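You operate a simulated robot arm through the tools that you are given. There is no shell and no other tool. Be economical: measure what you need, move in short steps, check, and stop when the job is done.

You run a simulated robot arm. Do the job below in one go: nothing can be reset, and whatever is moved stays where it is left.

TASK
Brush the crust off the grey battery, then cover both its wells.
Fine: small green brush, back where it stood; red cover on plus, grey cover on minus.
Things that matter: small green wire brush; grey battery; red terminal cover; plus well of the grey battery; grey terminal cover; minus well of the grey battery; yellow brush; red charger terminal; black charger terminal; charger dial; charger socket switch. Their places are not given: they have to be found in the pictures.

It is judged by the outcome, as a careful person would: the job done as asked, and still so three seconds after it is handed in. It fails if anything else is knocked over, pushed out of place, dropped, spilled or broken. A push-on lid holds only when it is set on centred and level and pressed home; a screw cap is set on level and turned clockwise until tight.

THE ROBOT
A 7-joint arm with a two-finger parallel gripper, fixed in place. Base frame: the origin is at the foot of the arm, x ahead of it, y to its left, z up. Units: mm, degrees, N and s.
Its first joint turns from -166.0 to 166.0 degrees. Payload 4.4 kg.
The tool frame sits at the grasp point between the pads (the TCP): z along the fingers, y along the line on which they close. The tips reach 23 mm beyond it. The gripper opens to 94 mm. The fingers are 38 mm wide and 10 mm thick; the gripper's body (54 by 96 mm) begins 39 mm behind the TCP.
Orientation is told as [roll, pitch, yaw] about the base's x, y, z axes, in that order, counted from this pose: with the fingers straight down and closing along the base's y, the tool's x points along the base's -x, its y along +y and its z along -z.

THE INTERFACE
- The arm moves only by the tool servo_tool. Its argument "steps" is a list of rows, each an object (a shift or turn left out is 0, a gripper value left out holds the last) with "translation": the shift along the tool's x, y, z in mm, a list of three; "turn": the turn, a rotation vector about the tool's x, y, z in degrees, a list of three; "jaw": the closure in counts, from 0 (fully open) to 255 (shut). In form: [{"translation": [tx, ty, tz], "turn": [wx, wy, wz], "jaw": jaw}, ...]. A call has 1 to 12 rows; each row is the pose to reach, as a shift and turn from the pose commanded when the call began, along the tool's axes at that moment. Each row takes 0.2 s and may step no farther than 50 mm and 8.6 degrees from the row before; otherwise, or with a gripper value out of range, the whole call is refused. A pose out of reach is approached as far as the arm can. The call stops where the force on the tool passes 90 N (or 10 N more than at its start, if that is more) or the arm is blocked; 0.2 s more then pass. The fingers move at their own pace (about 72 mm/s each) and stop on an object; they squeeze with about 39 N. The grip force told is the motor's: it shows also when the fingers shut on nothing. Time passes only in rows, and 0.2 s behind the last, so rows that repeat a pose let the fingers close. The reply holds the time, the measured pose of the TCP, the force on the tool along the base axes, the opening and the grip force, in the units named above and with some noise.
- Cameras (640 x 400 px; columns grow to the right, rows downward): "scene" is fixed at [49.5, -649.6, 1710.1]; the picture's right is [0.43, -0.90, 0.00], its down [-0.40, -0.19, -0.90] and it looks along [0.81, 0.38, -0.44] (base axes); focal length 319 px, centre (320, 200). "wrist" rides on the gripper at [-39, 0, -44] in the tool frame; the picture's right is [0.00, -1.00, 0.00], its down [0.97, 0.00, -0.24] and it looks along [0.24, 0.00, 0.97] (tool axes); focal length 218 px, centre (320, 200).
- camera(camera): a new picture of that camera. No time passes.
- pixel_to_xyz(camera, pixels): for up to 12 pixels [column, row] of the newest picture of that camera ("zoom" is the newest enlarged one), the place [x, y, z] in the base frame of the surface seen there, good to about 2 mm. No time passes.
- close_up(camera, box): a new picture of the part [left, top, right, bottom] of that camera's present view, enlarged. No time passes.
- hand_in(): hands the job in; it is judged then, once.

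Work in short steps. Measure before you move; look again where a grasp or a placing could have gone wrong, and mend it. You have 80 turns and 38 pictures in all, those below and enlarged ones among them. Open the gripper and draw the arm clear of the work before you hand the job in, unless the task says otherwise; then end with one line.

The tools are called after ">>>" by a JSON object that holds its "api" and its "payload". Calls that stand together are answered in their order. servo_tool: Moves the arm, as the interface text tells. Its arguments: {"type":"object","properties":{"steps":{"type":"array"}},"required":["steps"]} The other tools are called the same way: camera (camera) takes a picture; pixel_to_xyz (camera, pixels) gives the place of the surface under pixels of a picture; close_up (camera, box) takes an enlarged picture of a part of a camera's view; hand_in () hands the job in.

At the start:

```text
clock: 0.0
tool_pos: [738.4, -252.0, 1322.5]
ee_rot: [0.0, 0.0, 0.1]
force: [1.0, -0.4, -0.4]
grip_width: 94.1
grip_force: 0.1
```

scene: 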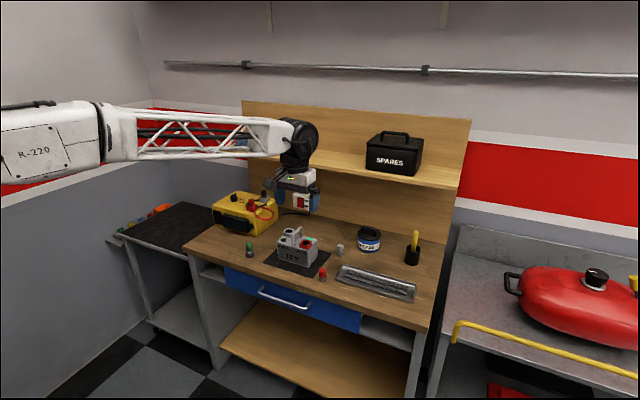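
wrist: 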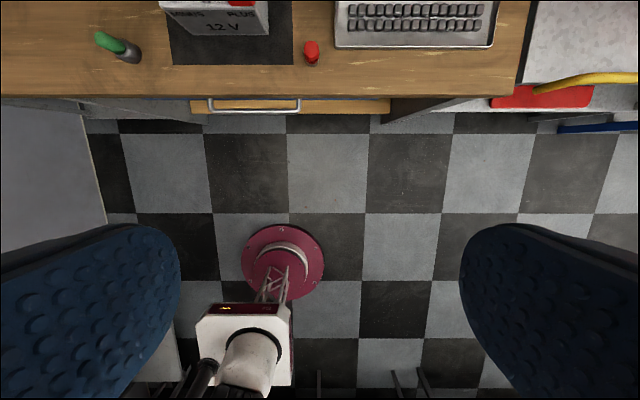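

The scene shows the bench at about (200-440, 190-300): battery near (297,245), green brush near (249,250), red cover near (322,273), grey cover near (340,249). I enlarge this area.

>>> {"api": "close_up", "payload": {"camera": "scene", "box": [200, 180, 360, 280]}}

>>> {"api": "close_up", "payload": {"camera": "scene", "box": [260, 215, 340, 265]}}

```text
4.00 times, centred on (280, 230) of scene
```

zoom: 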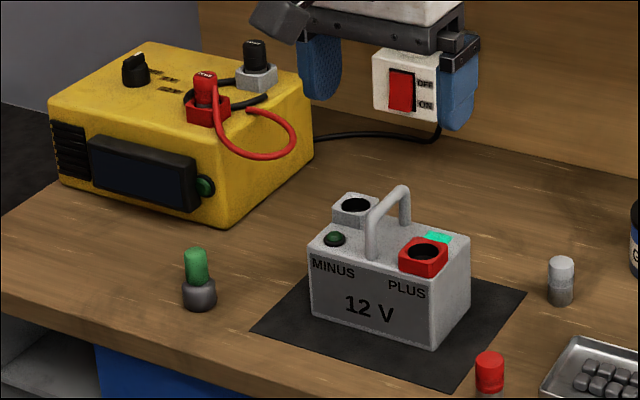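

```text
8.00 times, centred on (300, 240) of scene
```

zoom: 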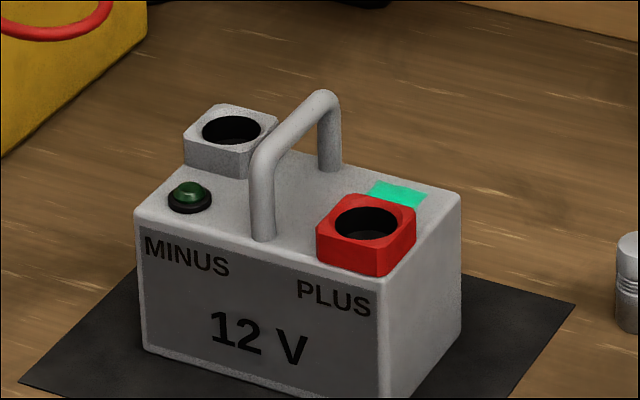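

The crust is the turquoise patch at zoom (398,193) on the battery top, behind the plus well. I measure the battery points in this zoom, and the other items in the scene picture.

>>> {"api": "pixel_to_xyz", "payload": {"camera": "zoom", "pixels": [[398, 193], [376, 184], [424, 194], [415, 206], [365, 222], [322, 224], [412, 217], [346, 252], [376, 200], [232, 130], [323, 95], [262, 150]]}}

>>> {"api": "pixel_to_xyz", "payload": {"camera": "zoom", "pixels": [[452, 195], [380, 278], [140, 212], [190, 135], [272, 123], [232, 106], [240, 148], [190, 185], [628, 240], [366, 235], [232, 140], [300, 200]]}}

>>> {"api": "pixel_to_xyz", "payload": {"camera": "scene", "pixels": [[249, 244], [249.5, 254], [322, 269], [322, 277], [340, 246], [340, 252], [249, 248], [413, 235], [412, 252], [370, 240]]}}

```text
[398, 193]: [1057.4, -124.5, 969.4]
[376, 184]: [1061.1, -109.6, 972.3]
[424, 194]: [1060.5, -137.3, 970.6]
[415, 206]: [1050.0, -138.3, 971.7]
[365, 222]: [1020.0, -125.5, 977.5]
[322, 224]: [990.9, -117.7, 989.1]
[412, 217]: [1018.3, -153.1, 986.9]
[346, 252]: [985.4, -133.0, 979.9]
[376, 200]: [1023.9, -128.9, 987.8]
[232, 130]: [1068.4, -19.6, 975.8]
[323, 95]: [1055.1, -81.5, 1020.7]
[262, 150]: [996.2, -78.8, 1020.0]
```

```text
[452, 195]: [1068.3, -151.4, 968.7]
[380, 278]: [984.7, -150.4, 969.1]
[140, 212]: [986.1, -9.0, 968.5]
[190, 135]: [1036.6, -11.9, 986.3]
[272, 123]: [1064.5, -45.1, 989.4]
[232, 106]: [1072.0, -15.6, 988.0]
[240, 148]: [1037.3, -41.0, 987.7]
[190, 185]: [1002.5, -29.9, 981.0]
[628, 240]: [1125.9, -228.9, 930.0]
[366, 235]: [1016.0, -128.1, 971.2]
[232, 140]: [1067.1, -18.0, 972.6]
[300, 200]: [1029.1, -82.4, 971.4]
```

```text
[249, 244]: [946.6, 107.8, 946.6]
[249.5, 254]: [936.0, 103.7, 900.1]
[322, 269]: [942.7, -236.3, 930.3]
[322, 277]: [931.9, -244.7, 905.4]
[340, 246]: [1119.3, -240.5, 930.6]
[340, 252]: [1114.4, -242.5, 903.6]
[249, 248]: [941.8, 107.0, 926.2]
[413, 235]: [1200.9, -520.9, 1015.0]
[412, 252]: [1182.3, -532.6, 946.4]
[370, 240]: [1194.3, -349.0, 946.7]
```

Items: crust (1057,-125,970), plus well (1020,-128), minus well (1055,-30), green brush (945,106), red cover (940,-238), grey cover (1120,-240). Some lie past 980 mm, so I test reach above the battery at z≈1150, with the gripper pointing down.

>>> {"api": "servo_tool", "payload": {"steps": [{"translation": [-32, 13, 17]}, {"translation": [-64, 26, 34]}, {"translation": [-96, 38, 51]}, {"translation": [-128, 51, 68]}, {"translation": [-160, 64, 86]}, {"translation": [-192, 77, 103]}, {"translation": [-224, 90, 120]}, {"translation": [-256, 102, 137]}, {"translation": [-288, 115, 154]}, {"translation": [-320, 128, 172]}, {"translation": [-320, 128, 172]}]}}

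>>> {"api": "pixel_to_xyz", "payload": {"camera": "scene", "pixels": [[330, 162], [400, 178], [450, 188], [330, 195], [420, 215], [255, 142], [370, 173]]}}

```text
clock: 2.4
tool_pos: [1060.5, -126.7, 1149.5]
ee_rot: [0.0, 0.0, 0.0]
force: [0.5, 0.7, -0.1]
grip_width: 94.3
grip_force: 0.0
```

```text
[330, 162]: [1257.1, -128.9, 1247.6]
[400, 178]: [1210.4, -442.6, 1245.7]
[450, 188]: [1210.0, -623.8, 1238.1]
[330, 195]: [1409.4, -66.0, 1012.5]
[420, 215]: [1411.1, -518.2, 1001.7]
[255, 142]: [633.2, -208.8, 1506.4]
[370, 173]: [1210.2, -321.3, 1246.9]
```

The arm reached (1060,-127,1149) pointing straight down. I look down with the wrist camera.

>>> {"api": "camera", "payload": {"camera": "wrist"}}

>>> {"api": "camera", "payload": {"camera": "scene"}}

```text
33 pictures are left
```

wrist: 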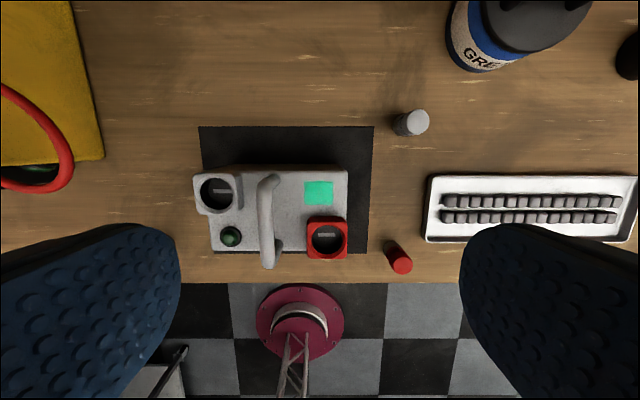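

```text
32 pictures are left
```

scene: 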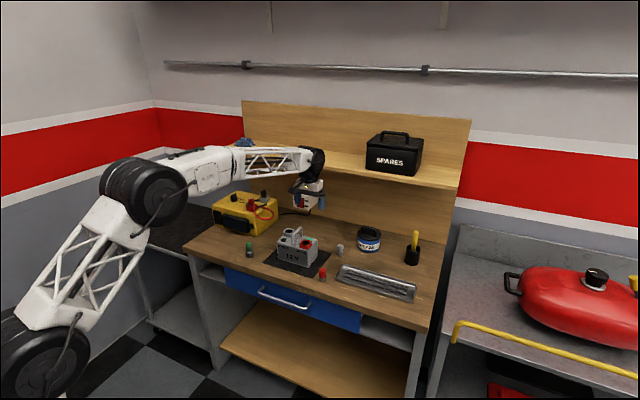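

The overhead view shows the crust at (319,193), plus well (327,239), minus well (216,192), grey cover (412,122), red cover (399,260). I measure them here.

>>> {"api": "pixel_to_xyz", "payload": {"camera": "wrist", "pixels": [[306, 182], [332, 182], [306, 204], [332, 204], [309, 220], [346, 220], [309, 255], [346, 255], [197, 175], [240, 176], [238, 212], [199, 213]]}}

>>> {"api": "pixel_to_xyz", "payload": {"camera": "wrist", "pixels": [[420, 120], [400, 124], [402, 265], [392, 247], [326, 236], [220, 190], [268, 180], [268, 265], [346, 172], [214, 250], [230, 236], [340, 250]]}}

>>> {"api": "close_up", "payload": {"camera": "wrist", "box": [190, 160, 350, 260]}}

>>> {"api": "close_up", "payload": {"camera": "wrist", "box": [360, 90, 456, 150]}}

```text
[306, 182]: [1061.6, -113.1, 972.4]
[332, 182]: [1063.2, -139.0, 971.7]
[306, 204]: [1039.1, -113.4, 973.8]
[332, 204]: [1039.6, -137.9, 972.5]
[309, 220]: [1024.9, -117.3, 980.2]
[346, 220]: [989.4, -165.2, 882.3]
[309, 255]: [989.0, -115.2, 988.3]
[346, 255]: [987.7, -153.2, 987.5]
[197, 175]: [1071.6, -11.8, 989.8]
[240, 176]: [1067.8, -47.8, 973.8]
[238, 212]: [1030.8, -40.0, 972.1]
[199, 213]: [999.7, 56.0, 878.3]
```

```text
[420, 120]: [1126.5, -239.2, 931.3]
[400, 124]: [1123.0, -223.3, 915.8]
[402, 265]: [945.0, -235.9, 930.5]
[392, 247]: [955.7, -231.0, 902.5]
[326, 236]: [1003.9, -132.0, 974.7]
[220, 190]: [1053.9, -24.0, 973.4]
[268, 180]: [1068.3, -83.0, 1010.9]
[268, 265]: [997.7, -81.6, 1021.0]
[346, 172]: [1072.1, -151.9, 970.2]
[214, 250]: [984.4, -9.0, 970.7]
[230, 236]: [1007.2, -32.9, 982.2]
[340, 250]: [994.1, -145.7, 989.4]
```

```text
4.00 times, centred on (270, 210) of wrist
```

zoom: 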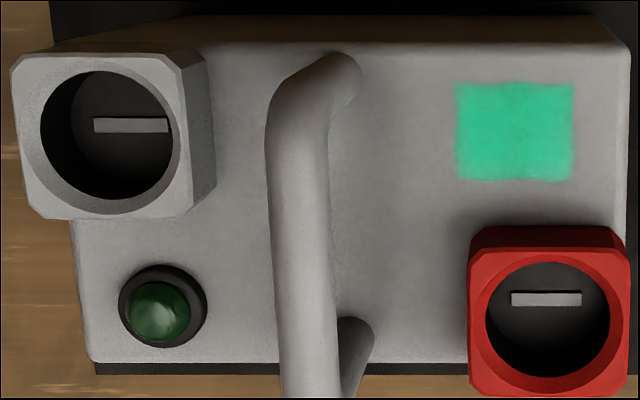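

```text
6.67 times, centred on (408, 120) of wrist
```

zoom: 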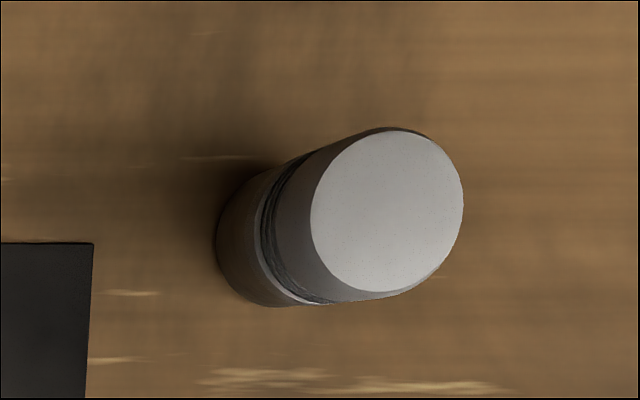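

Well centres work out to plus (1007,-134) and minus (1055,-28), rims at z≈989. Next I move near the green brush to see how it stands.

>>> {"api": "servo_tool", "payload": {"steps": [{"translation": [35, 40, 5]}, {"translation": [70, 80, 10]}, {"translation": [105, 115, 20]}, {"translation": [130, 155, 25]}, {"translation": [140, 195, 30]}, {"translation": [140, 233, 40]}, {"translation": [140, 233, 40]}]}}

>>> {"api": "camera", "payload": {"camera": "wrist"}}

>>> {"api": "close_up", "payload": {"camera": "scene", "box": [225, 230, 273, 260]}}

```text
refused: row 1 steps farther than a row can; nothing moved
```

```text
29 pictures are left
```

wrist: 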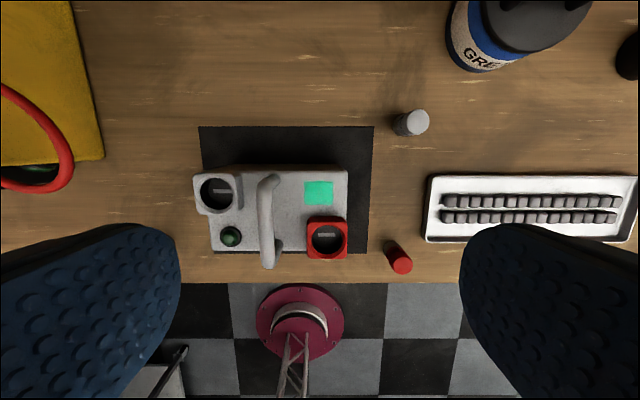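

```text
13.33 times, centred on (249, 245) of scene
```

zoom: 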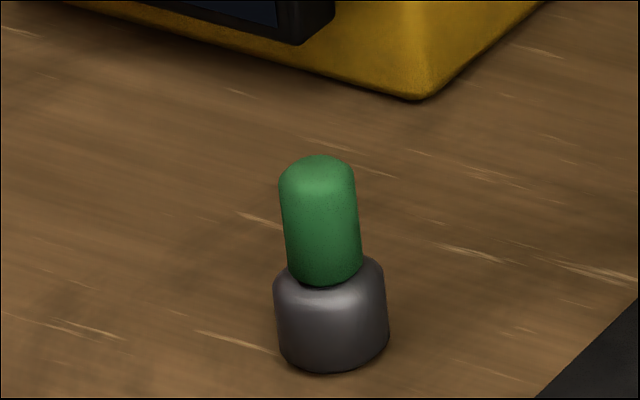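

The step was refused as slightly too long. The close-up shows the green brush handle standing in a grey cup; I move again with shorter steps.

>>> {"api": "servo_tool", "payload": {"steps": [{"translation": [25, 40, 5]}, {"translation": [50, 80, 10]}, {"translation": [75, 120, 18]}, {"translation": [100, 158, 25]}, {"translation": [122, 196, 32]}, {"translation": [140, 233, 40]}, {"translation": [140, 233, 40]}]}}

>>> {"api": "camera", "payload": {"camera": "wrist"}}

```text
clock: 4.0
tool_pos: [919.1, 110.8, 1110.1]
ee_rot: [0.0, 0.0, 0.0]
force: [0.2, 0.2, -0.1]
grip_width: 94.0
grip_force: 0.1
```

```text
27 pictures are left
```

wrist: 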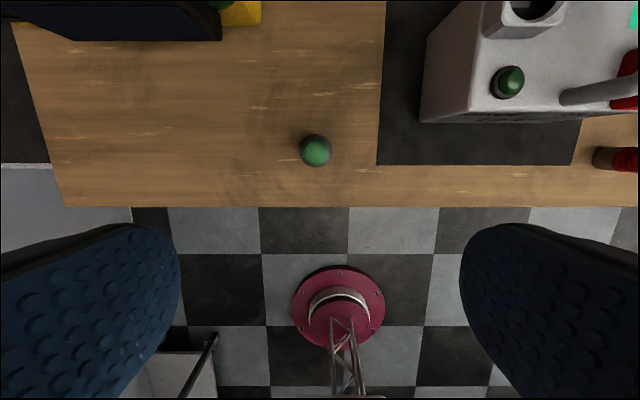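

The brush is right below at (316,150). I measure its handle.

>>> {"api": "pixel_to_xyz", "payload": {"camera": "wrist", "pixels": [[316, 152], [304, 150], [330, 150], [316, 138], [316, 164], [322, 138], [303, 138]]}}

>>> {"api": "close_up", "payload": {"camera": "wrist", "box": [284, 130, 348, 170]}}

>>> {"api": "pixel_to_xyz", "payload": {"camera": "scene", "pixels": [[249, 242.5], [249, 247], [249, 250.5], [249.5, 253], [249.5, 256], [252, 247], [246.5, 247]]}}

```text
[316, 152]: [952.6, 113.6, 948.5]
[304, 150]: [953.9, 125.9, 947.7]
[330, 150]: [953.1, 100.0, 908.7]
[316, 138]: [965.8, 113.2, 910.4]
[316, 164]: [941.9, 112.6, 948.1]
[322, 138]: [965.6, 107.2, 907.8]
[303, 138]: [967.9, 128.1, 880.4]
```

```text
10.00 times, centred on (316, 150) of wrist
```

zoom: 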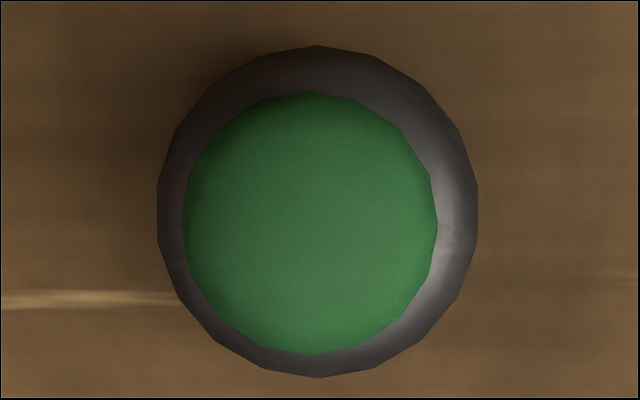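

```text
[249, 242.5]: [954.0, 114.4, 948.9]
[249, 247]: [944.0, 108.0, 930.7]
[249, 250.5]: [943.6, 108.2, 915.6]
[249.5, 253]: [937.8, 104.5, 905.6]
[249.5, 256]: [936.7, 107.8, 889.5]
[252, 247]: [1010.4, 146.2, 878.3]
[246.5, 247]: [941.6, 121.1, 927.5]
```

The handle is about 24 mm across, centred at (952,114), top z≈949, with the grey base from z≈912 down. I descend around the handle to TCP z≈938 (tips at 915).

>>> {"api": "servo_tool", "payload": {"steps": [{"translation": [-17, 2, 40]}, {"translation": [-34, 4, 80]}, {"translation": [-34, 4, 120]}, {"translation": [-34, 4, 150]}, {"translation": [-34, 4, 172]}, {"translation": [-34, 4, 172]}]}}

>>> {"api": "close_up", "payload": {"camera": "scene", "box": [217, 220, 281, 260]}}

```text
clock: 5.4
tool_pos: [952.6, 111.6, 937.7]
ee_rot: [0.0, -0.1, 0.0]
force: [0.2, 0.2, -0.4]
grip_width: 94.2
grip_force: 0.0
```

```text
10.00 times, centred on (249, 240) of scene
```

zoom: 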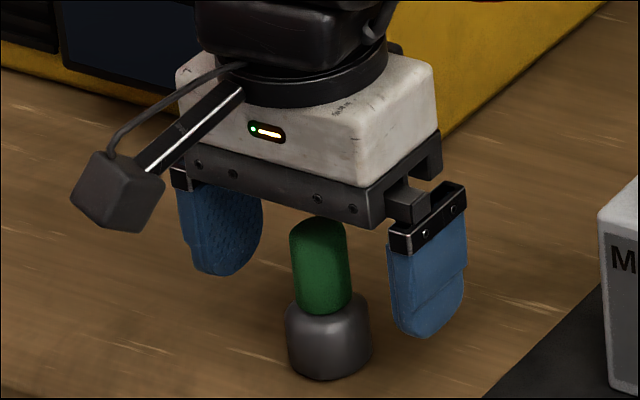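

The handle sits between the pads. I nudge 2 mm in y and close.

>>> {"api": "servo_tool", "payload": {"steps": [{"translation": [0, 2, 0], "jaw": 255}, {"translation": [0, 2, 0], "jaw": 255}, {"translation": [0, 2, 0], "jaw": 255}, {"translation": [0, 2, 0], "jaw": 255}, {"translation": [0, 2, 0], "jaw": 255}]}}

```text
clock: 6.6
tool_pos: [951.8, 114.3, 938.9]
ee_rot: [0.0, 0.0, 0.0]
force: [-0.3, -0.1, 0.2]
grip_width: 22.6
grip_force: 39.2
```

Gripped at 22.6 mm. I lift slowly and look at what comes up.

>>> {"api": "servo_tool", "payload": {"steps": [{"translation": [0, 0, -15]}, {"translation": [0, 0, -30]}, {"translation": [0, 0, -55]}, {"translation": [0, 0, -85]}, {"translation": [0, 0, -120]}, {"translation": [0, 0, -120]}]}}

>>> {"api": "close_up", "payload": {"camera": "scene", "box": [201, 190, 297, 250]}}

```text
clock: 8.0
tool_pos: [953.2, 114.3, 1059.5]
ee_rot: [-0.1, 0.0, 0.0]
force: [-0.4, -0.2, -0.7]
grip_width: 22.5
grip_force: 39.0
```

```text
6.67 times, centred on (249, 220) of scene
```

zoom: 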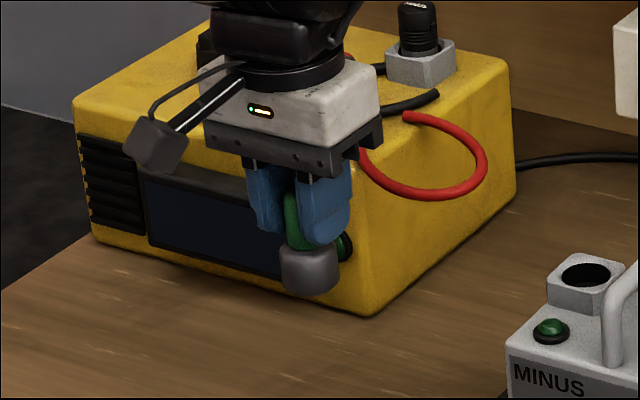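

The grey head is part of the brush; its bottom is about 59 mm below the TCP. I carry it at z≈1105, over the battery handle (top 1021), to above the crust at (1051,-126).

>>> {"api": "servo_tool", "payload": {"steps": [{"translation": [0, 0, -45]}, {"translation": [-15, -40, -45]}, {"translation": [-30, -80, -45]}, {"translation": [-45, -120, -45]}, {"translation": [-60, -160, -45]}, {"translation": [-80, -200, -45]}, {"translation": [-98, -241, -45]}, {"translation": [-98, -241, -45]}, {"translation": [-98, -241, -15]}, {"translation": [-98, -241, 10]}, {"translation": [-98, -241, 20]}, {"translation": [-98, -241, 20]}]}}

>>> {"api": "close_up", "payload": {"camera": "scene", "box": [260, 200, 340, 250]}}

```text
clock: 10.6
tool_pos: [1050.6, -126.7, 1038.8]
ee_rot: [0.1, 0.0, 0.0]
force: [-0.4, 0.0, 0.2]
grip_width: 22.4
grip_force: 38.8
```

```text
8.00 times, centred on (300, 225) of scene
```

zoom: 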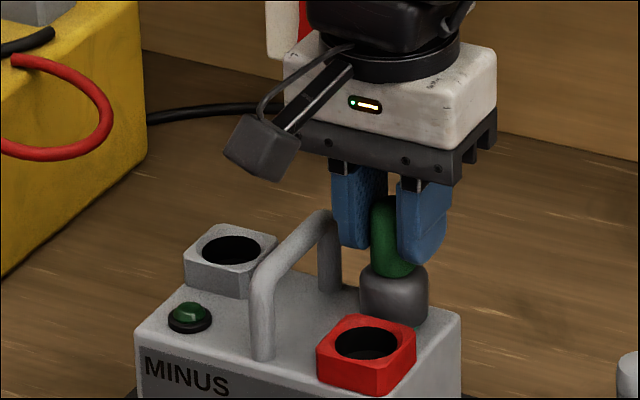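

The head is placed just above the crust, clear of the handle and the red block. I lower in small increments watching the force.

>>> {"api": "servo_tool", "payload": {"steps": [{"translation": [0, 0, 4]}, {"translation": [0, 0, 6]}, {"translation": [0, 0, 7]}, {"translation": [0, 0, 8]}, {"translation": [0, 0, 8]}]}}

```text
clock: 11.8
tool_pos: [1051.2, -125.6, 1032.0]
ee_rot: [0.0, -0.1, 0.0]
force: [5.1, 4.6, 29.1]
grip_width: 22.4
grip_force: 39.0
```

Contact with 29 N; I back off about 1 mm and brush with short strokes across the crust, staying clear of the red block.

>>> {"api": "servo_tool", "payload": {"steps": [{"translation": [0, 0, -1]}, {"translation": [0, 8, -1]}, {"translation": [0, 0, -1]}, {"translation": [0, -9, -1]}, {"translation": [-5, -9, -1]}, {"translation": [-5, 0, -1]}, {"translation": [-5, 8, -1]}, {"translation": [4, 8, -1]}, {"translation": [4, 0, -1]}, {"translation": [4, -9, -1]}, {"translation": [0, 0, -1]}]}}

>>> {"api": "close_up", "payload": {"camera": "scene", "box": [260, 200, 340, 250]}}

```text
clock: 14.2
tool_pos: [1052.5, -126.2, 1032.1]
ee_rot: [0.0, 0.0, 0.0]
force: [0.1, 0.5, -0.9]
grip_width: 22.3
grip_force: 38.6
```

```text
8.00 times, centred on (300, 225) of scene
```

zoom: 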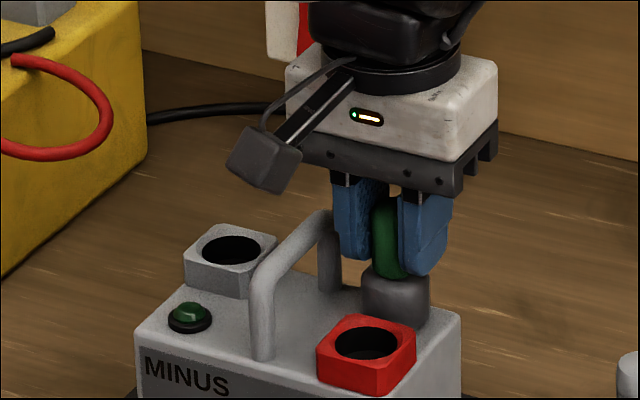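

Force is now about zero, so contact was light. I press 0.8 mm lower and repeat the strokes, then lift to look.

>>> {"api": "servo_tool", "payload": {"steps": [{"translation": [0, 0, 0.8]}, {"translation": [0, 8, 0.8]}, {"translation": [0, 0, 0.8]}, {"translation": [0, -9, 0.8]}, {"translation": [-5, -9, 0.8]}, {"translation": [-5, 0, 0.8]}, {"translation": [-5, 8, 0.8]}, {"translation": [4, 8, 0.8]}, {"translation": [4, 0, 0.8]}, {"translation": [4, -9, 0.8]}, {"translation": [0, 0, 0.8]}]}}

>>> {"api": "servo_tool", "payload": {"steps": [{"translation": [0, 0, -20]}, {"translation": [0, 0, -60]}, {"translation": [0, 0, -75]}]}}

>>> {"api": "close_up", "payload": {"camera": "scene", "box": [260, 200, 340, 250]}}

```text
clock: 16.6
tool_pos: [1052.1, -125.7, 1031.7]
ee_rot: [0.1, 0.0, 0.0]
force: [-0.2, 0.0, -0.2]
grip_width: 22.7
grip_force: 38.6
```

```text
clock: 17.4
tool_pos: [1048.8, -124.5, 1106.7]
ee_rot: [0.1, 0.0, 0.0]
force: [-0.3, 0.6, -0.5]
grip_width: 22.5
grip_force: 39.0
```

```text
8.00 times, centred on (300, 225) of scene
```

zoom: 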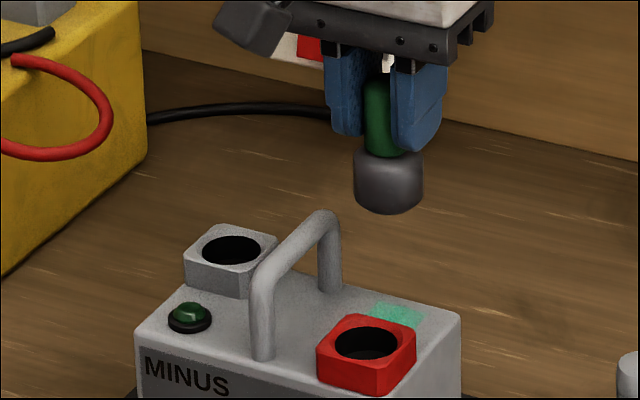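

The crust has faded but not gone. I go back down, about 1 mm deeper than before, and feel for contact.

>>> {"api": "servo_tool", "payload": {"steps": [{"translation": [0, 0, 40]}, {"translation": [0, 0, 65]}, {"translation": [0, 0, 73]}, {"translation": [0, 0, 75]}, {"translation": [0, 0, 76]}, {"translation": [0, 0, 76]}]}}

```text
clock: 18.8
tool_pos: [1050.3, -125.9, 1032.7]
ee_rot: [0.1, -0.2, 0.0]
force: [5.1, -5.0, 28.0]
grip_width: 22.5
grip_force: 39.2
```

Contact at 28 N. I brush at this depth.

>>> {"api": "servo_tool", "payload": {"steps": [{"translation": [0, 8, 0]}, {"translation": [0, 0, 0]}, {"translation": [0, -9, 0]}, {"translation": [-5, -9, 0]}, {"translation": [-5, 0, 0]}, {"translation": [-5, 8, 0]}, {"translation": [4, 8, 0]}, {"translation": [4, 0, 0]}, {"translation": [4, -9, 0]}, {"translation": [0, -5, 0]}, {"translation": [0, 5, 0]}, {"translation": [0, 0, 0]}]}}

```text
clock: 21.4
tool_pos: [1050.2, -125.7, 1030.5]
ee_rot: [0.0, 0.0, 0.0]
force: [1.4, 3.6, 12.3]
grip_width: 23.0
grip_force: 38.9
```

Still in contact at 12 N. One more pass, then lift and look.

>>> {"api": "servo_tool", "payload": {"steps": [{"translation": [0, 8, 0.4]}, {"translation": [0, 0, 0.4]}, {"translation": [0, -9, 0.4]}, {"translation": [-5, -9, 0.4]}, {"translation": [-5, 0, 0.4]}, {"translation": [-5, 8, 0.4]}, {"translation": [4, 8, 0.4]}, {"translation": [4, 0, 0.4]}, {"translation": [4, -9, 0.4]}, {"translation": [0, -5, 0.4]}, {"translation": [0, 5, 0.4]}, {"translation": [0, 0, 0]}]}}

>>> {"api": "servo_tool", "payload": {"steps": [{"translation": [0, 0, -20]}, {"translation": [0, 0, -60]}, {"translation": [0, 0, -75]}]}}

>>> {"api": "close_up", "payload": {"camera": "scene", "box": [260, 200, 340, 250]}}

```text
clock: 24.0
tool_pos: [1051.1, -125.7, 1029.6]
ee_rot: [-0.1, 0.0, 0.1]
force: [-0.7, 3.8, 13.7]
grip_width: 22.5
grip_force: 39.3
```

```text
clock: 24.8
tool_pos: [1051.6, -125.7, 1103.1]
ee_rot: [0.0, -0.1, 0.1]
force: [0.6, 0.3, -1.1]
grip_width: 22.5
grip_force: 39.0
```

```text
8.00 times, centred on (300, 225) of scene
```

zoom: 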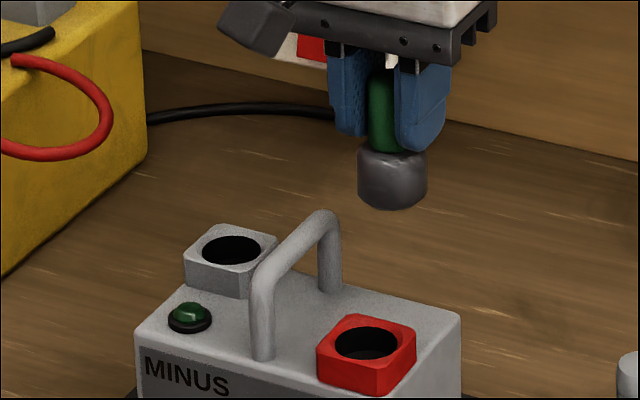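

The crust is gone and the battery hasn't moved. I carry the brush back to (952,115), reversing the path, stopping a few mm above the bench.

>>> {"api": "servo_tool", "payload": {"steps": [{"translation": [18, 41, 0]}, {"translation": [38, 81, 0]}, {"translation": [53, 121, 0]}, {"translation": [68, 161, 0]}, {"translation": [83, 201, 0]}, {"translation": [98, 241, 0]}, {"translation": [98, 241, 40]}, {"translation": [98, 241, 80]}, {"translation": [98, 241, 120]}, {"translation": [98, 241, 150]}, {"translation": [98, 241, 160]}, {"translation": [98, 241, 160]}]}}

>>> {"api": "close_up", "payload": {"camera": "scene", "box": [217, 220, 281, 260]}}

```text
clock: 27.4
tool_pos: [955.3, 115.1, 944.3]
ee_rot: [0.0, 0.0, 0.0]
force: [-0.1, -0.3, 0.2]
grip_width: 22.8
grip_force: 39.3
```

```text
10.00 times, centred on (249, 240) of scene
```

zoom: 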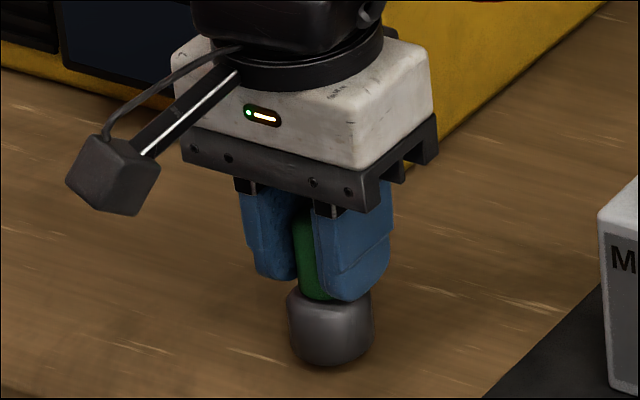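

Level and over its spot. I lower slowly until it touches.

>>> {"api": "servo_tool", "payload": {"steps": [{"translation": [0, 0, 3]}, {"translation": [0, 0, 5]}, {"translation": [0, 0, 6]}, {"translation": [0, 0, 7]}, {"translation": [0, 0, 7]}]}}

```text
clock: 28.6
tool_pos: [954.2, 114.3, 938.4]
ee_rot: [0.0, -0.1, 0.0]
force: [-1.4, 1.6, 6.5]
grip_width: 22.4
grip_force: 39.1
```

It touches at 6.5 N. I open the gripper slowly and then rise.

>>> {"api": "servo_tool", "payload": {"steps": [{"translation": [0, 0, 0.3], "jaw": 180}, {"translation": [0, 0, 0.3], "jaw": 120}, {"translation": [0, 0, 0.3], "jaw": 0}, {"translation": [0, 0, 0.3], "jaw": 0}, {"translation": [0, 0, 0.3], "jaw": 0}, {"translation": [0, 0, -40], "jaw": 0}, {"translation": [0, 0, -80], "jaw": 0}, {"translation": [0, 0, -120], "jaw": 0}, {"translation": [0, 0, -165], "jaw": 0}]}}

>>> {"api": "close_up", "payload": {"camera": "scene", "box": [225, 230, 273, 260]}}

>>> {"api": "pixel_to_xyz", "payload": {"camera": "zoom", "pixels": [[317, 170], [320, 230], [330, 330], [330, 280], [320, 155]]}}

```text
clock: 30.6
tool_pos: [954.2, 111.6, 1102.5]
ee_rot: [0.0, 0.0, 0.0]
force: [-0.2, 0.0, -0.2]
grip_width: 94.2
grip_force: 0.0
```

```text
13.33 times, centred on (249, 245) of scene
```

zoom: 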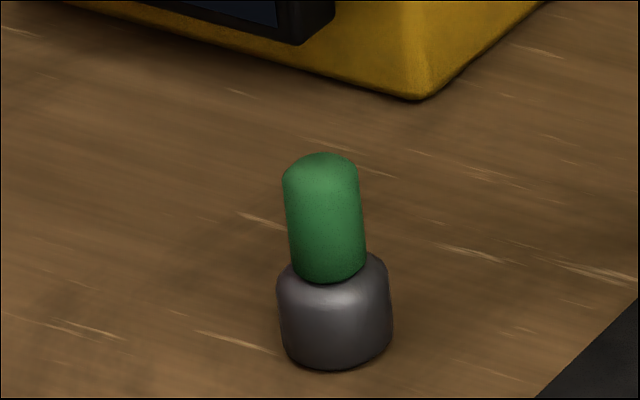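

```text
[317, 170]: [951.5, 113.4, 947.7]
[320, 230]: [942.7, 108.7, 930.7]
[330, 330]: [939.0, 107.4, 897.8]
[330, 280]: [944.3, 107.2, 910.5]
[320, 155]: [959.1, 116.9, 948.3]
```

The brush stands back within about 2 mm of its place. Next I go above the red cover at about (944,-238), with the camera over it.

>>> {"api": "servo_tool", "payload": {"steps": [{"translation": [5, -44, 0]}, {"translation": [10, -88, 0]}, {"translation": [15, -132, 0]}, {"translation": [20, -176, 0]}, {"translation": [25, -220, 0]}, {"translation": [30, -264, 0]}, {"translation": [35, -308, 0]}, {"translation": [38, -350, 0]}, {"translation": [38, -350, 0]}]}}

>>> {"api": "camera", "payload": {"camera": "wrist"}}

>>> {"api": "pixel_to_xyz", "payload": {"camera": "wrist", "pixels": [[320, 155], [320, 145], [320, 165], [380, 120], [310, 155], [330, 155]]}}

>>> {"api": "close_up", "payload": {"camera": "scene", "box": [298, 255, 346, 285]}}

```text
clock: 32.6
tool_pos: [913.8, -238.2, 1100.7]
ee_rot: [0.0, 0.0, 0.1]
force: [0.7, 0.1, -0.1]
grip_width: 94.2
grip_force: 0.0
```

```text
17 pictures are left
```

wrist: 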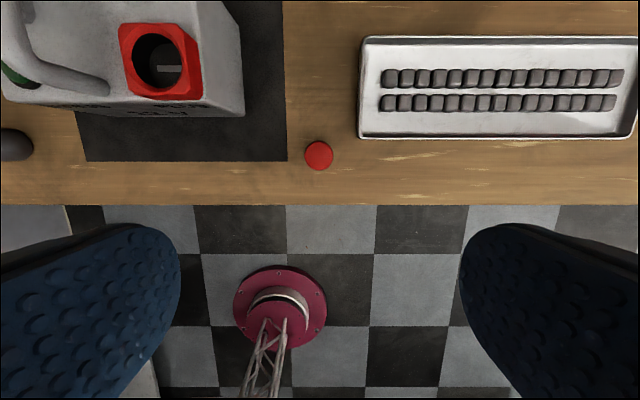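

```text
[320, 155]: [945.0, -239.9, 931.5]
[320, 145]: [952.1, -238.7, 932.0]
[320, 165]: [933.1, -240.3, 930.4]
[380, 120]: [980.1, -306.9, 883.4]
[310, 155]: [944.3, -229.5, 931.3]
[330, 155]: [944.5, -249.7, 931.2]
```

```text
13.33 times, centred on (322, 270) of scene
```

zoom: 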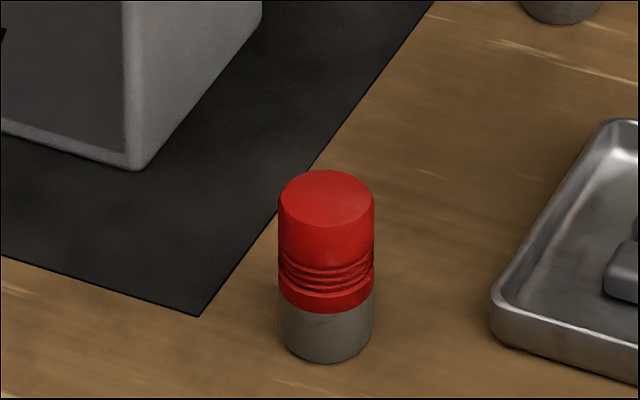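

The red cover's top centre is at (944.5,-239.5,931), right in line; its red part runs z≈899-931 above a grey lower part. I half-open the jaws, move ahead 30 mm and descend to TCP z≈945 first.

>>> {"api": "servo_tool", "payload": {"steps": [{"translation": [-15, 0, 30], "jaw": 90}, {"translation": [-30, 0, 65], "jaw": 90}, {"translation": [-30, 0, 105], "jaw": 90}, {"translation": [-30, 0, 140], "jaw": 90}, {"translation": [-30, 0, 155], "jaw": 90}, {"translation": [-30, 0, 155], "jaw": 90}]}}

>>> {"api": "close_up", "payload": {"camera": "scene", "box": [282, 245, 362, 295]}}

```text
clock: 34.0
tool_pos: [944.3, -236.8, 948.1]
ee_rot: [0.0, -0.1, 0.0]
force: [-0.2, -0.4, -0.9]
grip_width: 61.0
grip_force: 0.1
```

```text
8.00 times, centred on (322, 270) of scene
```

zoom: 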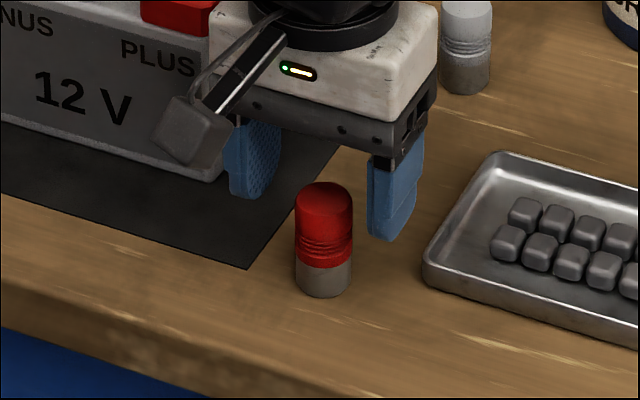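

The cover is between the pads. I lower 21 mm (tips just above the grey part), shift 2 mm in y and close.

>>> {"api": "servo_tool", "payload": {"steps": [{"translation": [0, -2, 12]}, {"translation": [0, -2, 21]}, {"translation": [0, -2, 21]}, {"translation": [0, -2, 21], "jaw": 255}, {"translation": [0, -2, 21], "jaw": 255}, {"translation": [0, -2, 21], "jaw": 255}, {"translation": [0, -2, 21], "jaw": 255}]}}

```text
clock: 35.6
tool_pos: [945.3, -236.7, 925.2]
ee_rot: [0.0, 0.0, 0.0]
force: [-0.4, -0.1, 0.2]
grip_width: 25.8
grip_force: 39.2
```

Gripped at 25.8 mm. I lift gradually.

>>> {"api": "servo_tool", "payload": {"steps": [{"translation": [0, 0, -5]}, {"translation": [0, 0, -12]}, {"translation": [0, 0, -30]}, {"translation": [0, 0, -60]}, {"translation": [0, 0, -100]}, {"translation": [0, 0, -140]}, {"translation": [0, 0, -140]}]}}

>>> {"api": "close_up", "payload": {"camera": "scene", "box": [282, 215, 362, 265]}}

```text
clock: 37.2
tool_pos: [948.5, -238.3, 1067.1]
ee_rot: [-0.1, -0.1, -0.1]
force: [0.2, -0.4, 0.3]
grip_width: 25.9
grip_force: 39.3
```

```text
8.00 times, centred on (322, 240) of scene
```

zoom: 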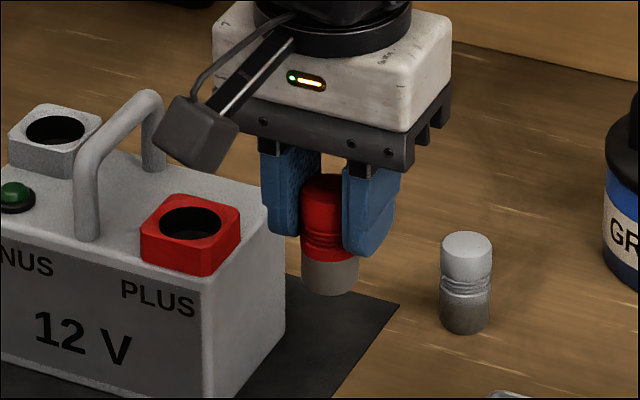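

The whole piece, red cap with grey plug, is the cover; its bottom is about 45 mm below the TCP. I carry it to above the plus well at (1007,-134) and look closely.

>>> {"api": "servo_tool", "payload": {"steps": [{"translation": [-20, 34, -5]}, {"translation": [-40, 68, -5]}, {"translation": [-62, 103, -5]}, {"translation": [-62, 103, 0]}, {"translation": [-62, 103, 0]}]}}

>>> {"api": "camera", "payload": {"camera": "wrist"}}

>>> {"api": "close_up", "payload": {"camera": "scene", "box": [274, 215, 338, 255]}}

```text
clock: 38.4
tool_pos: [1008.7, -134.5, 1066.5]
ee_rot: [0.0, 0.1, 0.0]
force: [0.7, -0.5, -0.8]
grip_width: 26.0
grip_force: 39.5
```

```text
13 pictures are left
```

wrist: 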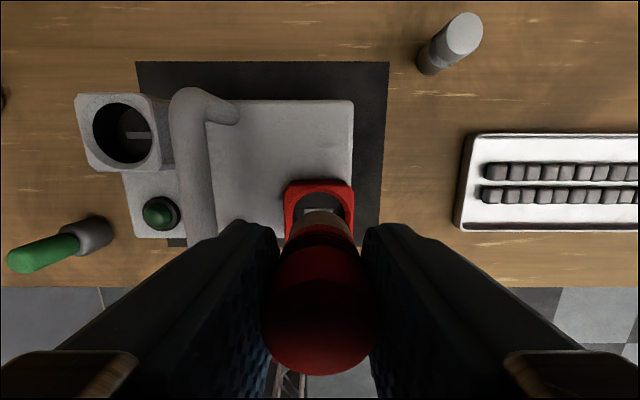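

```text
10.00 times, centred on (306, 235) of scene
```

zoom: 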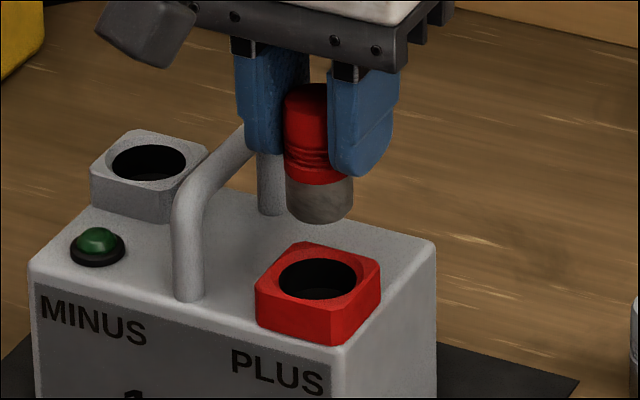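

The well is roughly under the plug at (319,200). I enlarge this to check alignment.

>>> {"api": "close_up", "payload": {"camera": "wrist", "box": [256, 170, 384, 250]}}

>>> {"api": "pixel_to_xyz", "payload": {"camera": "zoom", "pixels": [[160, 80], [480, 80], [235, 115], [420, 115], [320, 105], [320, 65], [320, 230], [240, 240], [470, 240], [320, 140]]}}

```text
5.00 times, centred on (320, 210) of wrist
```

zoom: 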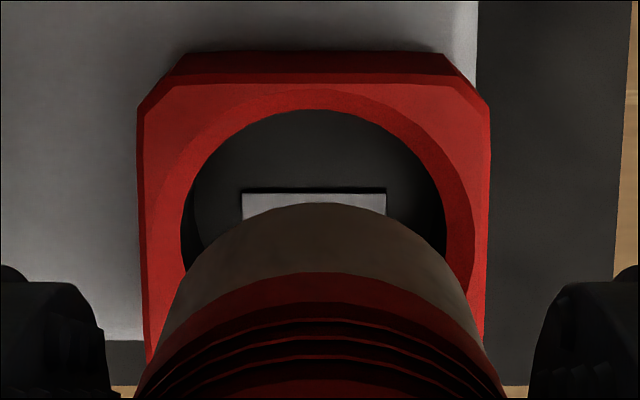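

```text
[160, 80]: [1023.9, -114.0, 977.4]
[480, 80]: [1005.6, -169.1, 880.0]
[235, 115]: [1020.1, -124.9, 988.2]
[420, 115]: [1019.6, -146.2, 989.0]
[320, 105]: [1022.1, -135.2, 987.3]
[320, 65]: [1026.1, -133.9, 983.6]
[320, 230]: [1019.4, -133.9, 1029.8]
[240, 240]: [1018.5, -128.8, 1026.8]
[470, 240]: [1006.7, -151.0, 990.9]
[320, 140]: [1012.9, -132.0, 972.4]
```

Plug and hole line up within about 1 mm. I correct (0.5, 0.6) mm and lower slowly so the plug enters the hole (TCP z≈1022).

>>> {"api": "servo_tool", "payload": {"steps": [{"translation": [0.5, 0.6, 12]}, {"translation": [0.5, 0.6, 22]}, {"translation": [0.5, 0.6, 28]}, {"translation": [0.5, 0.6, 33]}, {"translation": [0.5, 0.6, 38]}, {"translation": [0.5, 0.6, 41]}, {"translation": [0.5, 0.6, 43]}, {"translation": [0.5, 0.6, 43]}]}}

>>> {"api": "close_up", "payload": {"camera": "scene", "box": [274, 220, 338, 260]}}

```text
clock: 40.2
tool_pos: [1007.6, -132.7, 1023.4]
ee_rot: [0.0, -0.1, 0.0]
force: [0.0, 0.9, 0.5]
grip_width: 26.1
grip_force: 39.4
```

```text
10.00 times, centred on (306, 240) of scene
```

zoom: 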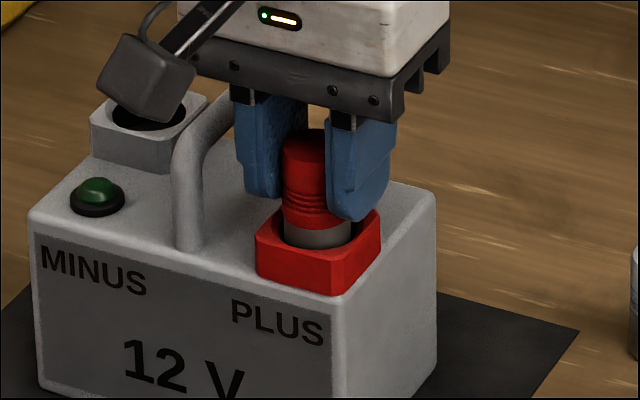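

The plug is entering with no resistance. I continue slowly, watching the force.

>>> {"api": "servo_tool", "payload": {"steps": [{"translation": [0, 0, 2]}, {"translation": [0, 0, 3]}, {"translation": [0, 0, 4]}, {"translation": [0, 0, 5]}, {"translation": [0, 0, 5]}]}}

```text
clock: 41.4
tool_pos: [1006.5, -133.7, 1018.8]
ee_rot: [0.0, 0.0, 0.1]
force: [0.7, 0.7, 5.2]
grip_width: 26.1
grip_force: 39.0
```

Contact at TCP z≈1018.8 with 5 N. I press further in 1 mm steps.

>>> {"api": "servo_tool", "payload": {"steps": [{"translation": [0, 0, 1]}, {"translation": [0, 0, 1]}, {"translation": [0, 0, 2]}, {"translation": [0, 0, 2]}]}}

>>> {"api": "close_up", "payload": {"camera": "scene", "box": [290, 232, 322, 252]}}

```text
clock: 42.4
tool_pos: [1006.2, -133.2, 1018.3]
ee_rot: [0.0, -0.1, -0.1]
force: [3.0, -6.3, 16.4]
grip_width: 25.8
grip_force: 38.8
```

```text
16.00 times, centred on (306, 242) of scene
```

zoom: 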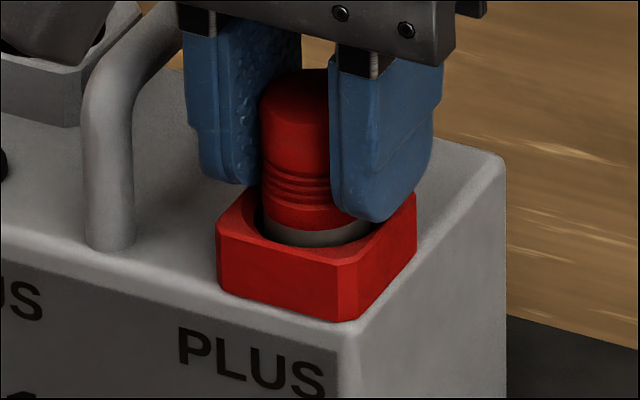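

It is blocked at 1018.3 with 16 N, the plug bottom near the well floor (~973). To learn whether it holds by pressing or needs turning, I gently press a bit more and turn it clockwise 30° in the grip, reading force and height.

>>> {"api": "servo_tool", "payload": {"steps": [{"translation": [0, 0, 0.5], "turn": [0, 0, 8]}, {"translation": [0, 0, 0.5], "turn": [0, 0, 16]}, {"translation": [0, 0, 0.5], "turn": [0, 0, 24]}, {"translation": [0, 0, 0.5], "turn": [0, 0, 30]}, {"translation": [0, 0, 0.5], "turn": [0, 0, 30]}]}}

```text
clock: 43.6
tool_pos: [1006.7, -132.9, 1015.2]
ee_rot: [0.0, 0.0, -30.0]
force: [-0.4, -0.5, 0.1]
grip_width: 26.1
grip_force: 38.8
```

After turning, the tool moved down to 1015.2 with zero force; either the cover dropped further or slid in the pads. I look.

>>> {"api": "close_up", "payload": {"camera": "scene", "box": [290, 232, 322, 252]}}

>>> {"api": "pixel_to_xyz", "payload": {"camera": "zoom", "pixels": [[290, 75], [295, 90], [300, 100]]}}

```text
16.00 times, centred on (306, 242) of scene
```

zoom: 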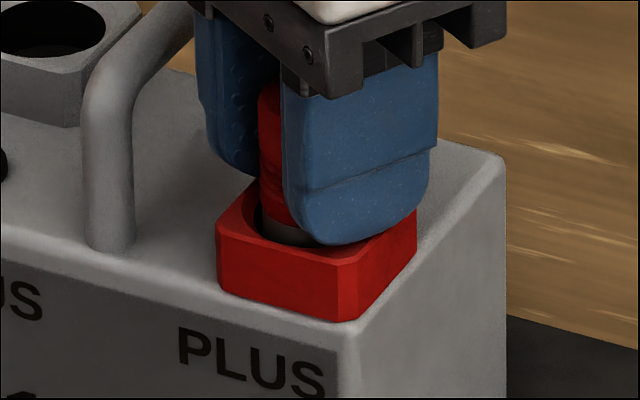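

```text
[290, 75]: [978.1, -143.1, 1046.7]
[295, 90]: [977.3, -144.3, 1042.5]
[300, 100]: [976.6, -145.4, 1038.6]
```

The cover rests in the well but it is unclear if it dropped. I release with a small opening (handle nearby), rise and undo the turn, then measure its top from above.

>>> {"api": "servo_tool", "payload": {"steps": [{"jaw": 157}, {"jaw": 157}, {"jaw": 157}, {"translation": [0, 0, -15], "jaw": 157}, {"translation": [0, 0, -40], "jaw": 157, "turn": [0, 0, -8]}, {"translation": [0, 0, -75], "jaw": 157, "turn": [0, 0, -16]}, {"translation": [0, 0, -110], "jaw": 157, "turn": [0, 0, -24]}, {"translation": [0, 0, -110], "jaw": 60, "turn": [0, 0, -30]}, {"translation": [0, 0, -110], "jaw": 60, "turn": [0, 0, -30]}]}}

>>> {"api": "camera", "payload": {"camera": "wrist"}}

>>> {"api": "pixel_to_xyz", "payload": {"camera": "wrist", "pixels": [[320, 204], [310, 204], [330, 204], [320, 195], [320, 213], [314, 198], [326, 198], [314, 210], [326, 210]]}}

```text
clock: 45.6
tool_pos: [1005.7, -134.4, 1126.0]
ee_rot: [0.1, 0.1, 0.1]
force: [0.4, -0.1, -0.2]
grip_width: 71.8
grip_force: 0.1
```

```text
7 pictures are left
```

wrist: 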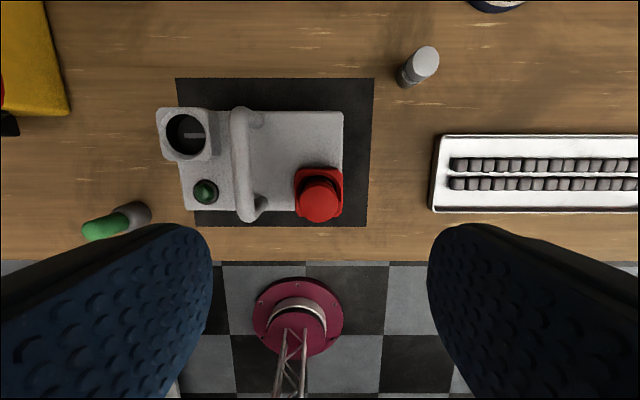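

```text
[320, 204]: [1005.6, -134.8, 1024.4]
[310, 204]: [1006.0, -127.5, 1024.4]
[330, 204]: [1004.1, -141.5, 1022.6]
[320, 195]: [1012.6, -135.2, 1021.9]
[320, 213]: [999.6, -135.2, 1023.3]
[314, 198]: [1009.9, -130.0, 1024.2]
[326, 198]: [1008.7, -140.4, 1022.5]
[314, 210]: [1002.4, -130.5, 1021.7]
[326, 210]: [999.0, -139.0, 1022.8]
```

The cover top is level at z≈1023 (1024-1022 across), centred at about (1005.5,-135), so it sits on the well floor. I now press it home from above with the closed fingertips.

>>> {"api": "servo_tool", "payload": {"steps": [{"translation": [0, 0, 10], "jaw": 255}, {"translation": [0, 0, 30], "jaw": 255}, {"translation": [0, 0, 55], "jaw": 255}, {"translation": [0, 0, 70], "jaw": 255}, {"translation": [0, 0, 75], "jaw": 255}, {"translation": [0, 0, 77], "jaw": 255}, {"translation": [0, 0, 78], "jaw": 255}, {"translation": [0, 0, 79], "jaw": 255}, {"translation": [0, 0, 79], "jaw": 255}]}}

```text
clock: 47.6
tool_pos: [1005.9, -134.5, 1047.2]
ee_rot: [0.0, 0.0, 0.0]
force: [0.2, -0.5, 0.4]
grip_width: 0.1
grip_force: 38.8
```

Not yet touching at TCP 1047. I go on in 1 mm steps.

>>> {"api": "servo_tool", "payload": {"steps": [{"translation": [0, 0, 1]}, {"translation": [0, 0, 2]}, {"translation": [0, 0, 3]}, {"translation": [0, 0, 3]}, {"translation": [0, 0, 3]}]}}

```text
clock: 48.8
tool_pos: [1006.8, -133.8, 1046.8]
ee_rot: [0.0, -0.1, 0.0]
force: [-0.6, 0.7, 18.9]
grip_width: 0.0
grip_force: 39.4
```

Contact at 19 N. I press further to see whether it yields.

>>> {"api": "servo_tool", "payload": {"steps": [{"translation": [0, 0, 2]}, {"translation": [0, 0, 4]}, {"translation": [0, 0, 6]}, {"translation": [0, 0, 6]}]}}

```text
clock: 49.9
tool_pos: [1008.6, -134.4, 1047.2]
ee_rot: [-0.1, -0.5, 0.1]
force: [-4.6, -0.3, 14.5]
grip_width: 0.2
grip_force: 39.4
stopped in row 4: the force on the tool passed its limit (the readings are from after the stop); the commanded pose is now the measured one
```

It bottomed out hard at z≈1047 (limit reached), so it is fully home. I test whether it holds: rise, correct the small pitch, regrasp the cap and pull up a little.

>>> {"api": "servo_tool", "payload": {"steps": [{"translation": [0, 0, -15], "turn": [0, 0.5, 0]}, {"translation": [2, 0, -38], "turn": [0, 0.5, 0], "jaw": 150}, {"translation": [2, 0, -38], "turn": [0, 0.5, 0], "jaw": 150}, {"translation": [2, 0, -10], "turn": [0, 0.5, 0], "jaw": 150}, {"translation": [2, 0, 15], "turn": [0, 0.5, 0], "jaw": 150}, {"translation": [2, 0, 29], "turn": [0, 0.5, 0], "jaw": 150}, {"translation": [2, 0, 29], "turn": [0, 0.5, 0], "jaw": 255}, {"translation": [2, 0, 29], "turn": [0, 0.5, 0], "jaw": 255}, {"translation": [2, 0, 29], "turn": [0, 0.5, 0], "jaw": 255}, {"translation": [2, 0, 27], "turn": [0, 0.5, 0], "jaw": 255}, {"translation": [2, 0, 26], "turn": [0, 0.5, 0], "jaw": 255}]}}

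```text
clock: 52.3
tool_pos: [1005.1, -133.5, 1019.6]
ee_rot: [-0.1, -0.1, -0.1]
force: [0.6, -0.8, -0.4]
grip_width: 25.8
grip_force: 38.8
```

It lifts freely, with no hold, so I should check how it mates. I lift it out, draw back to free space and then tilt it to show its underside to the scene camera.

>>> {"api": "servo_tool", "payload": {"steps": [{"translation": [0, 0, -25]}, {"translation": [0, 0, -60]}, {"translation": [0, 0, -105]}, {"translation": [35, 0, -130]}, {"translation": [75, -10, -155]}, {"translation": [115, -20, -180]}, {"translation": [155, -30, -205]}, {"translation": [195, -40, -230]}, {"translation": [235, -50, -240]}, {"translation": [235, -50, -240]}]}}

>>> {"api": "servo_tool", "payload": {"steps": [{"turn": [0, 8, 0]}, {"turn": [0, 16, 0]}, {"turn": [0, 24, 0]}, {"turn": [0, 32, 0]}, {"turn": [0, 40, 0]}, {"turn": [0, 48, 0]}, {"turn": [0, 56, 0]}, {"turn": [0, 64, 0]}, {"turn": [0, 72, 0]}, {"turn": [0, 80, 0]}, {"turn": [0, 80, 0]}]}}

```text
clock: 54.5
tool_pos: [771.5, -183.9, 1260.1]
ee_rot: [-0.1, 0.1, 0.0]
force: [-0.1, 0.4, 0.6]
grip_width: 26.2
grip_force: 39.4
```

```text
clock: 56.9
tool_pos: [771.4, -184.3, 1259.1]
ee_rot: [0.0, 44.0, 0.0]
force: [0.4, 0.9, 0.3]
grip_width: 26.1
grip_force: 39.5
out of reach, approached as far as the arm can: row 6, 7, 8, 9, 10, 11
```

The tilt stops at 44°, too flat a view. I raise the arm about 340 mm so the scene camera (z=1710) sees the underside.

>>> {"api": "servo_tool", "payload": {"steps": [{"translation": [35, 0, -26]}, {"translation": [70, 0, -51]}, {"translation": [105, 0, -77]}, {"translation": [139, 0, -102]}, {"translation": [174, 0, -128]}, {"translation": [209, 0, -153]}, {"translation": [243, 0, -179]}, {"translation": [278, 0, -204]}, {"translation": [278, 0, -204]}]}}

```text
clock: 58.9
tool_pos: [664.9, -170.0, 1306.6]
ee_rot: [0.0, 43.9, 0.0]
force: [-0.1, 1.1, -0.2]
grip_width: 25.9
grip_force: 39.0
out of reach, approached as far as the arm can: row 1, 2, 3, 4, 5, 6, 7, 8, 9
```

The commanded pose had run ahead of reach. I bring it back: retreat in x to ~650 at z≈1560, with the tilt reduced to 40°.

>>> {"api": "servo_tool", "payload": {"steps": [{"translation": [8, 0, 44], "turn": [0, -8, 0]}, {"translation": [15, 0, 88], "turn": [0, -16, 0]}, {"translation": [23, 0, 132], "turn": [0, -24, 0]}, {"translation": [31, 0, 176], "turn": [0, -32, 0]}, {"translation": [38, 0, 220], "turn": [0, -40, 0]}, {"translation": [46, 0, 265], "turn": [0, -40, 0]}, {"translation": [46, 0, 265], "turn": [0, -40, 0]}, {"translation": [46, 0, 265], "turn": [0, -40, 0]}]}}

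```text
clock: 60.7
tool_pos: [445.0, -182.7, 1151.0]
ee_rot: [-0.1, 4.0, -0.1]
force: [-0.4, -0.7, -0.5]
grip_width: 26.1
grip_force: 38.4
```

The arm is now at (445,-183,1151), nearly straight down, where the wrist has more room. I tilt the cover 80° so its underside faces the scene camera.

>>> {"api": "servo_tool", "payload": {"steps": [{"turn": [6.1, 5.2, 0]}, {"turn": [12.2, 10.4, 0]}, {"turn": [18.2, 15.6, 0]}, {"turn": [24.3, 20.8, 0]}, {"turn": [30.4, 26, 0]}, {"turn": [36.5, 31.2, 0]}, {"turn": [42.6, 36.4, 0]}, {"turn": [48.6, 41.6, 0]}, {"turn": [54.7, 46.8, 0]}, {"turn": [60.8, 52, 0]}, {"turn": [60.8, 52, 0]}]}}

```text
clock: 63.1
tool_pos: [445.2, -184.3, 1152.1]
ee_rot: [-80.0, 43.1, -34.2]
force: [-0.1, 0.2, -0.1]
grip_width: 25.7
grip_force: 39.1
```

Full tilt reached. The underside should appear near scene (218,318); I enlarge there.

>>> {"api": "close_up", "payload": {"camera": "scene", "box": [178, 290, 258, 340]}}

```text
8.00 times, centred on (218, 315) of scene
```

zoom: 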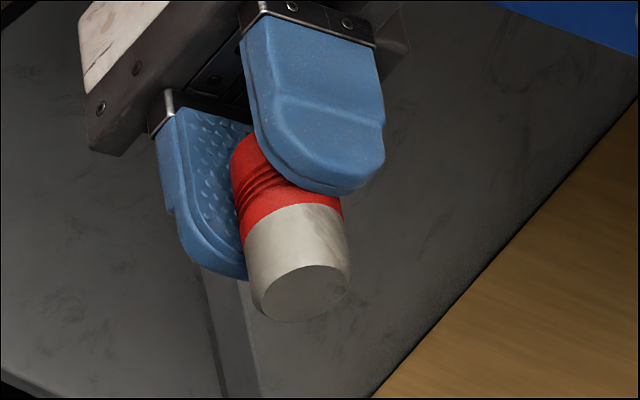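

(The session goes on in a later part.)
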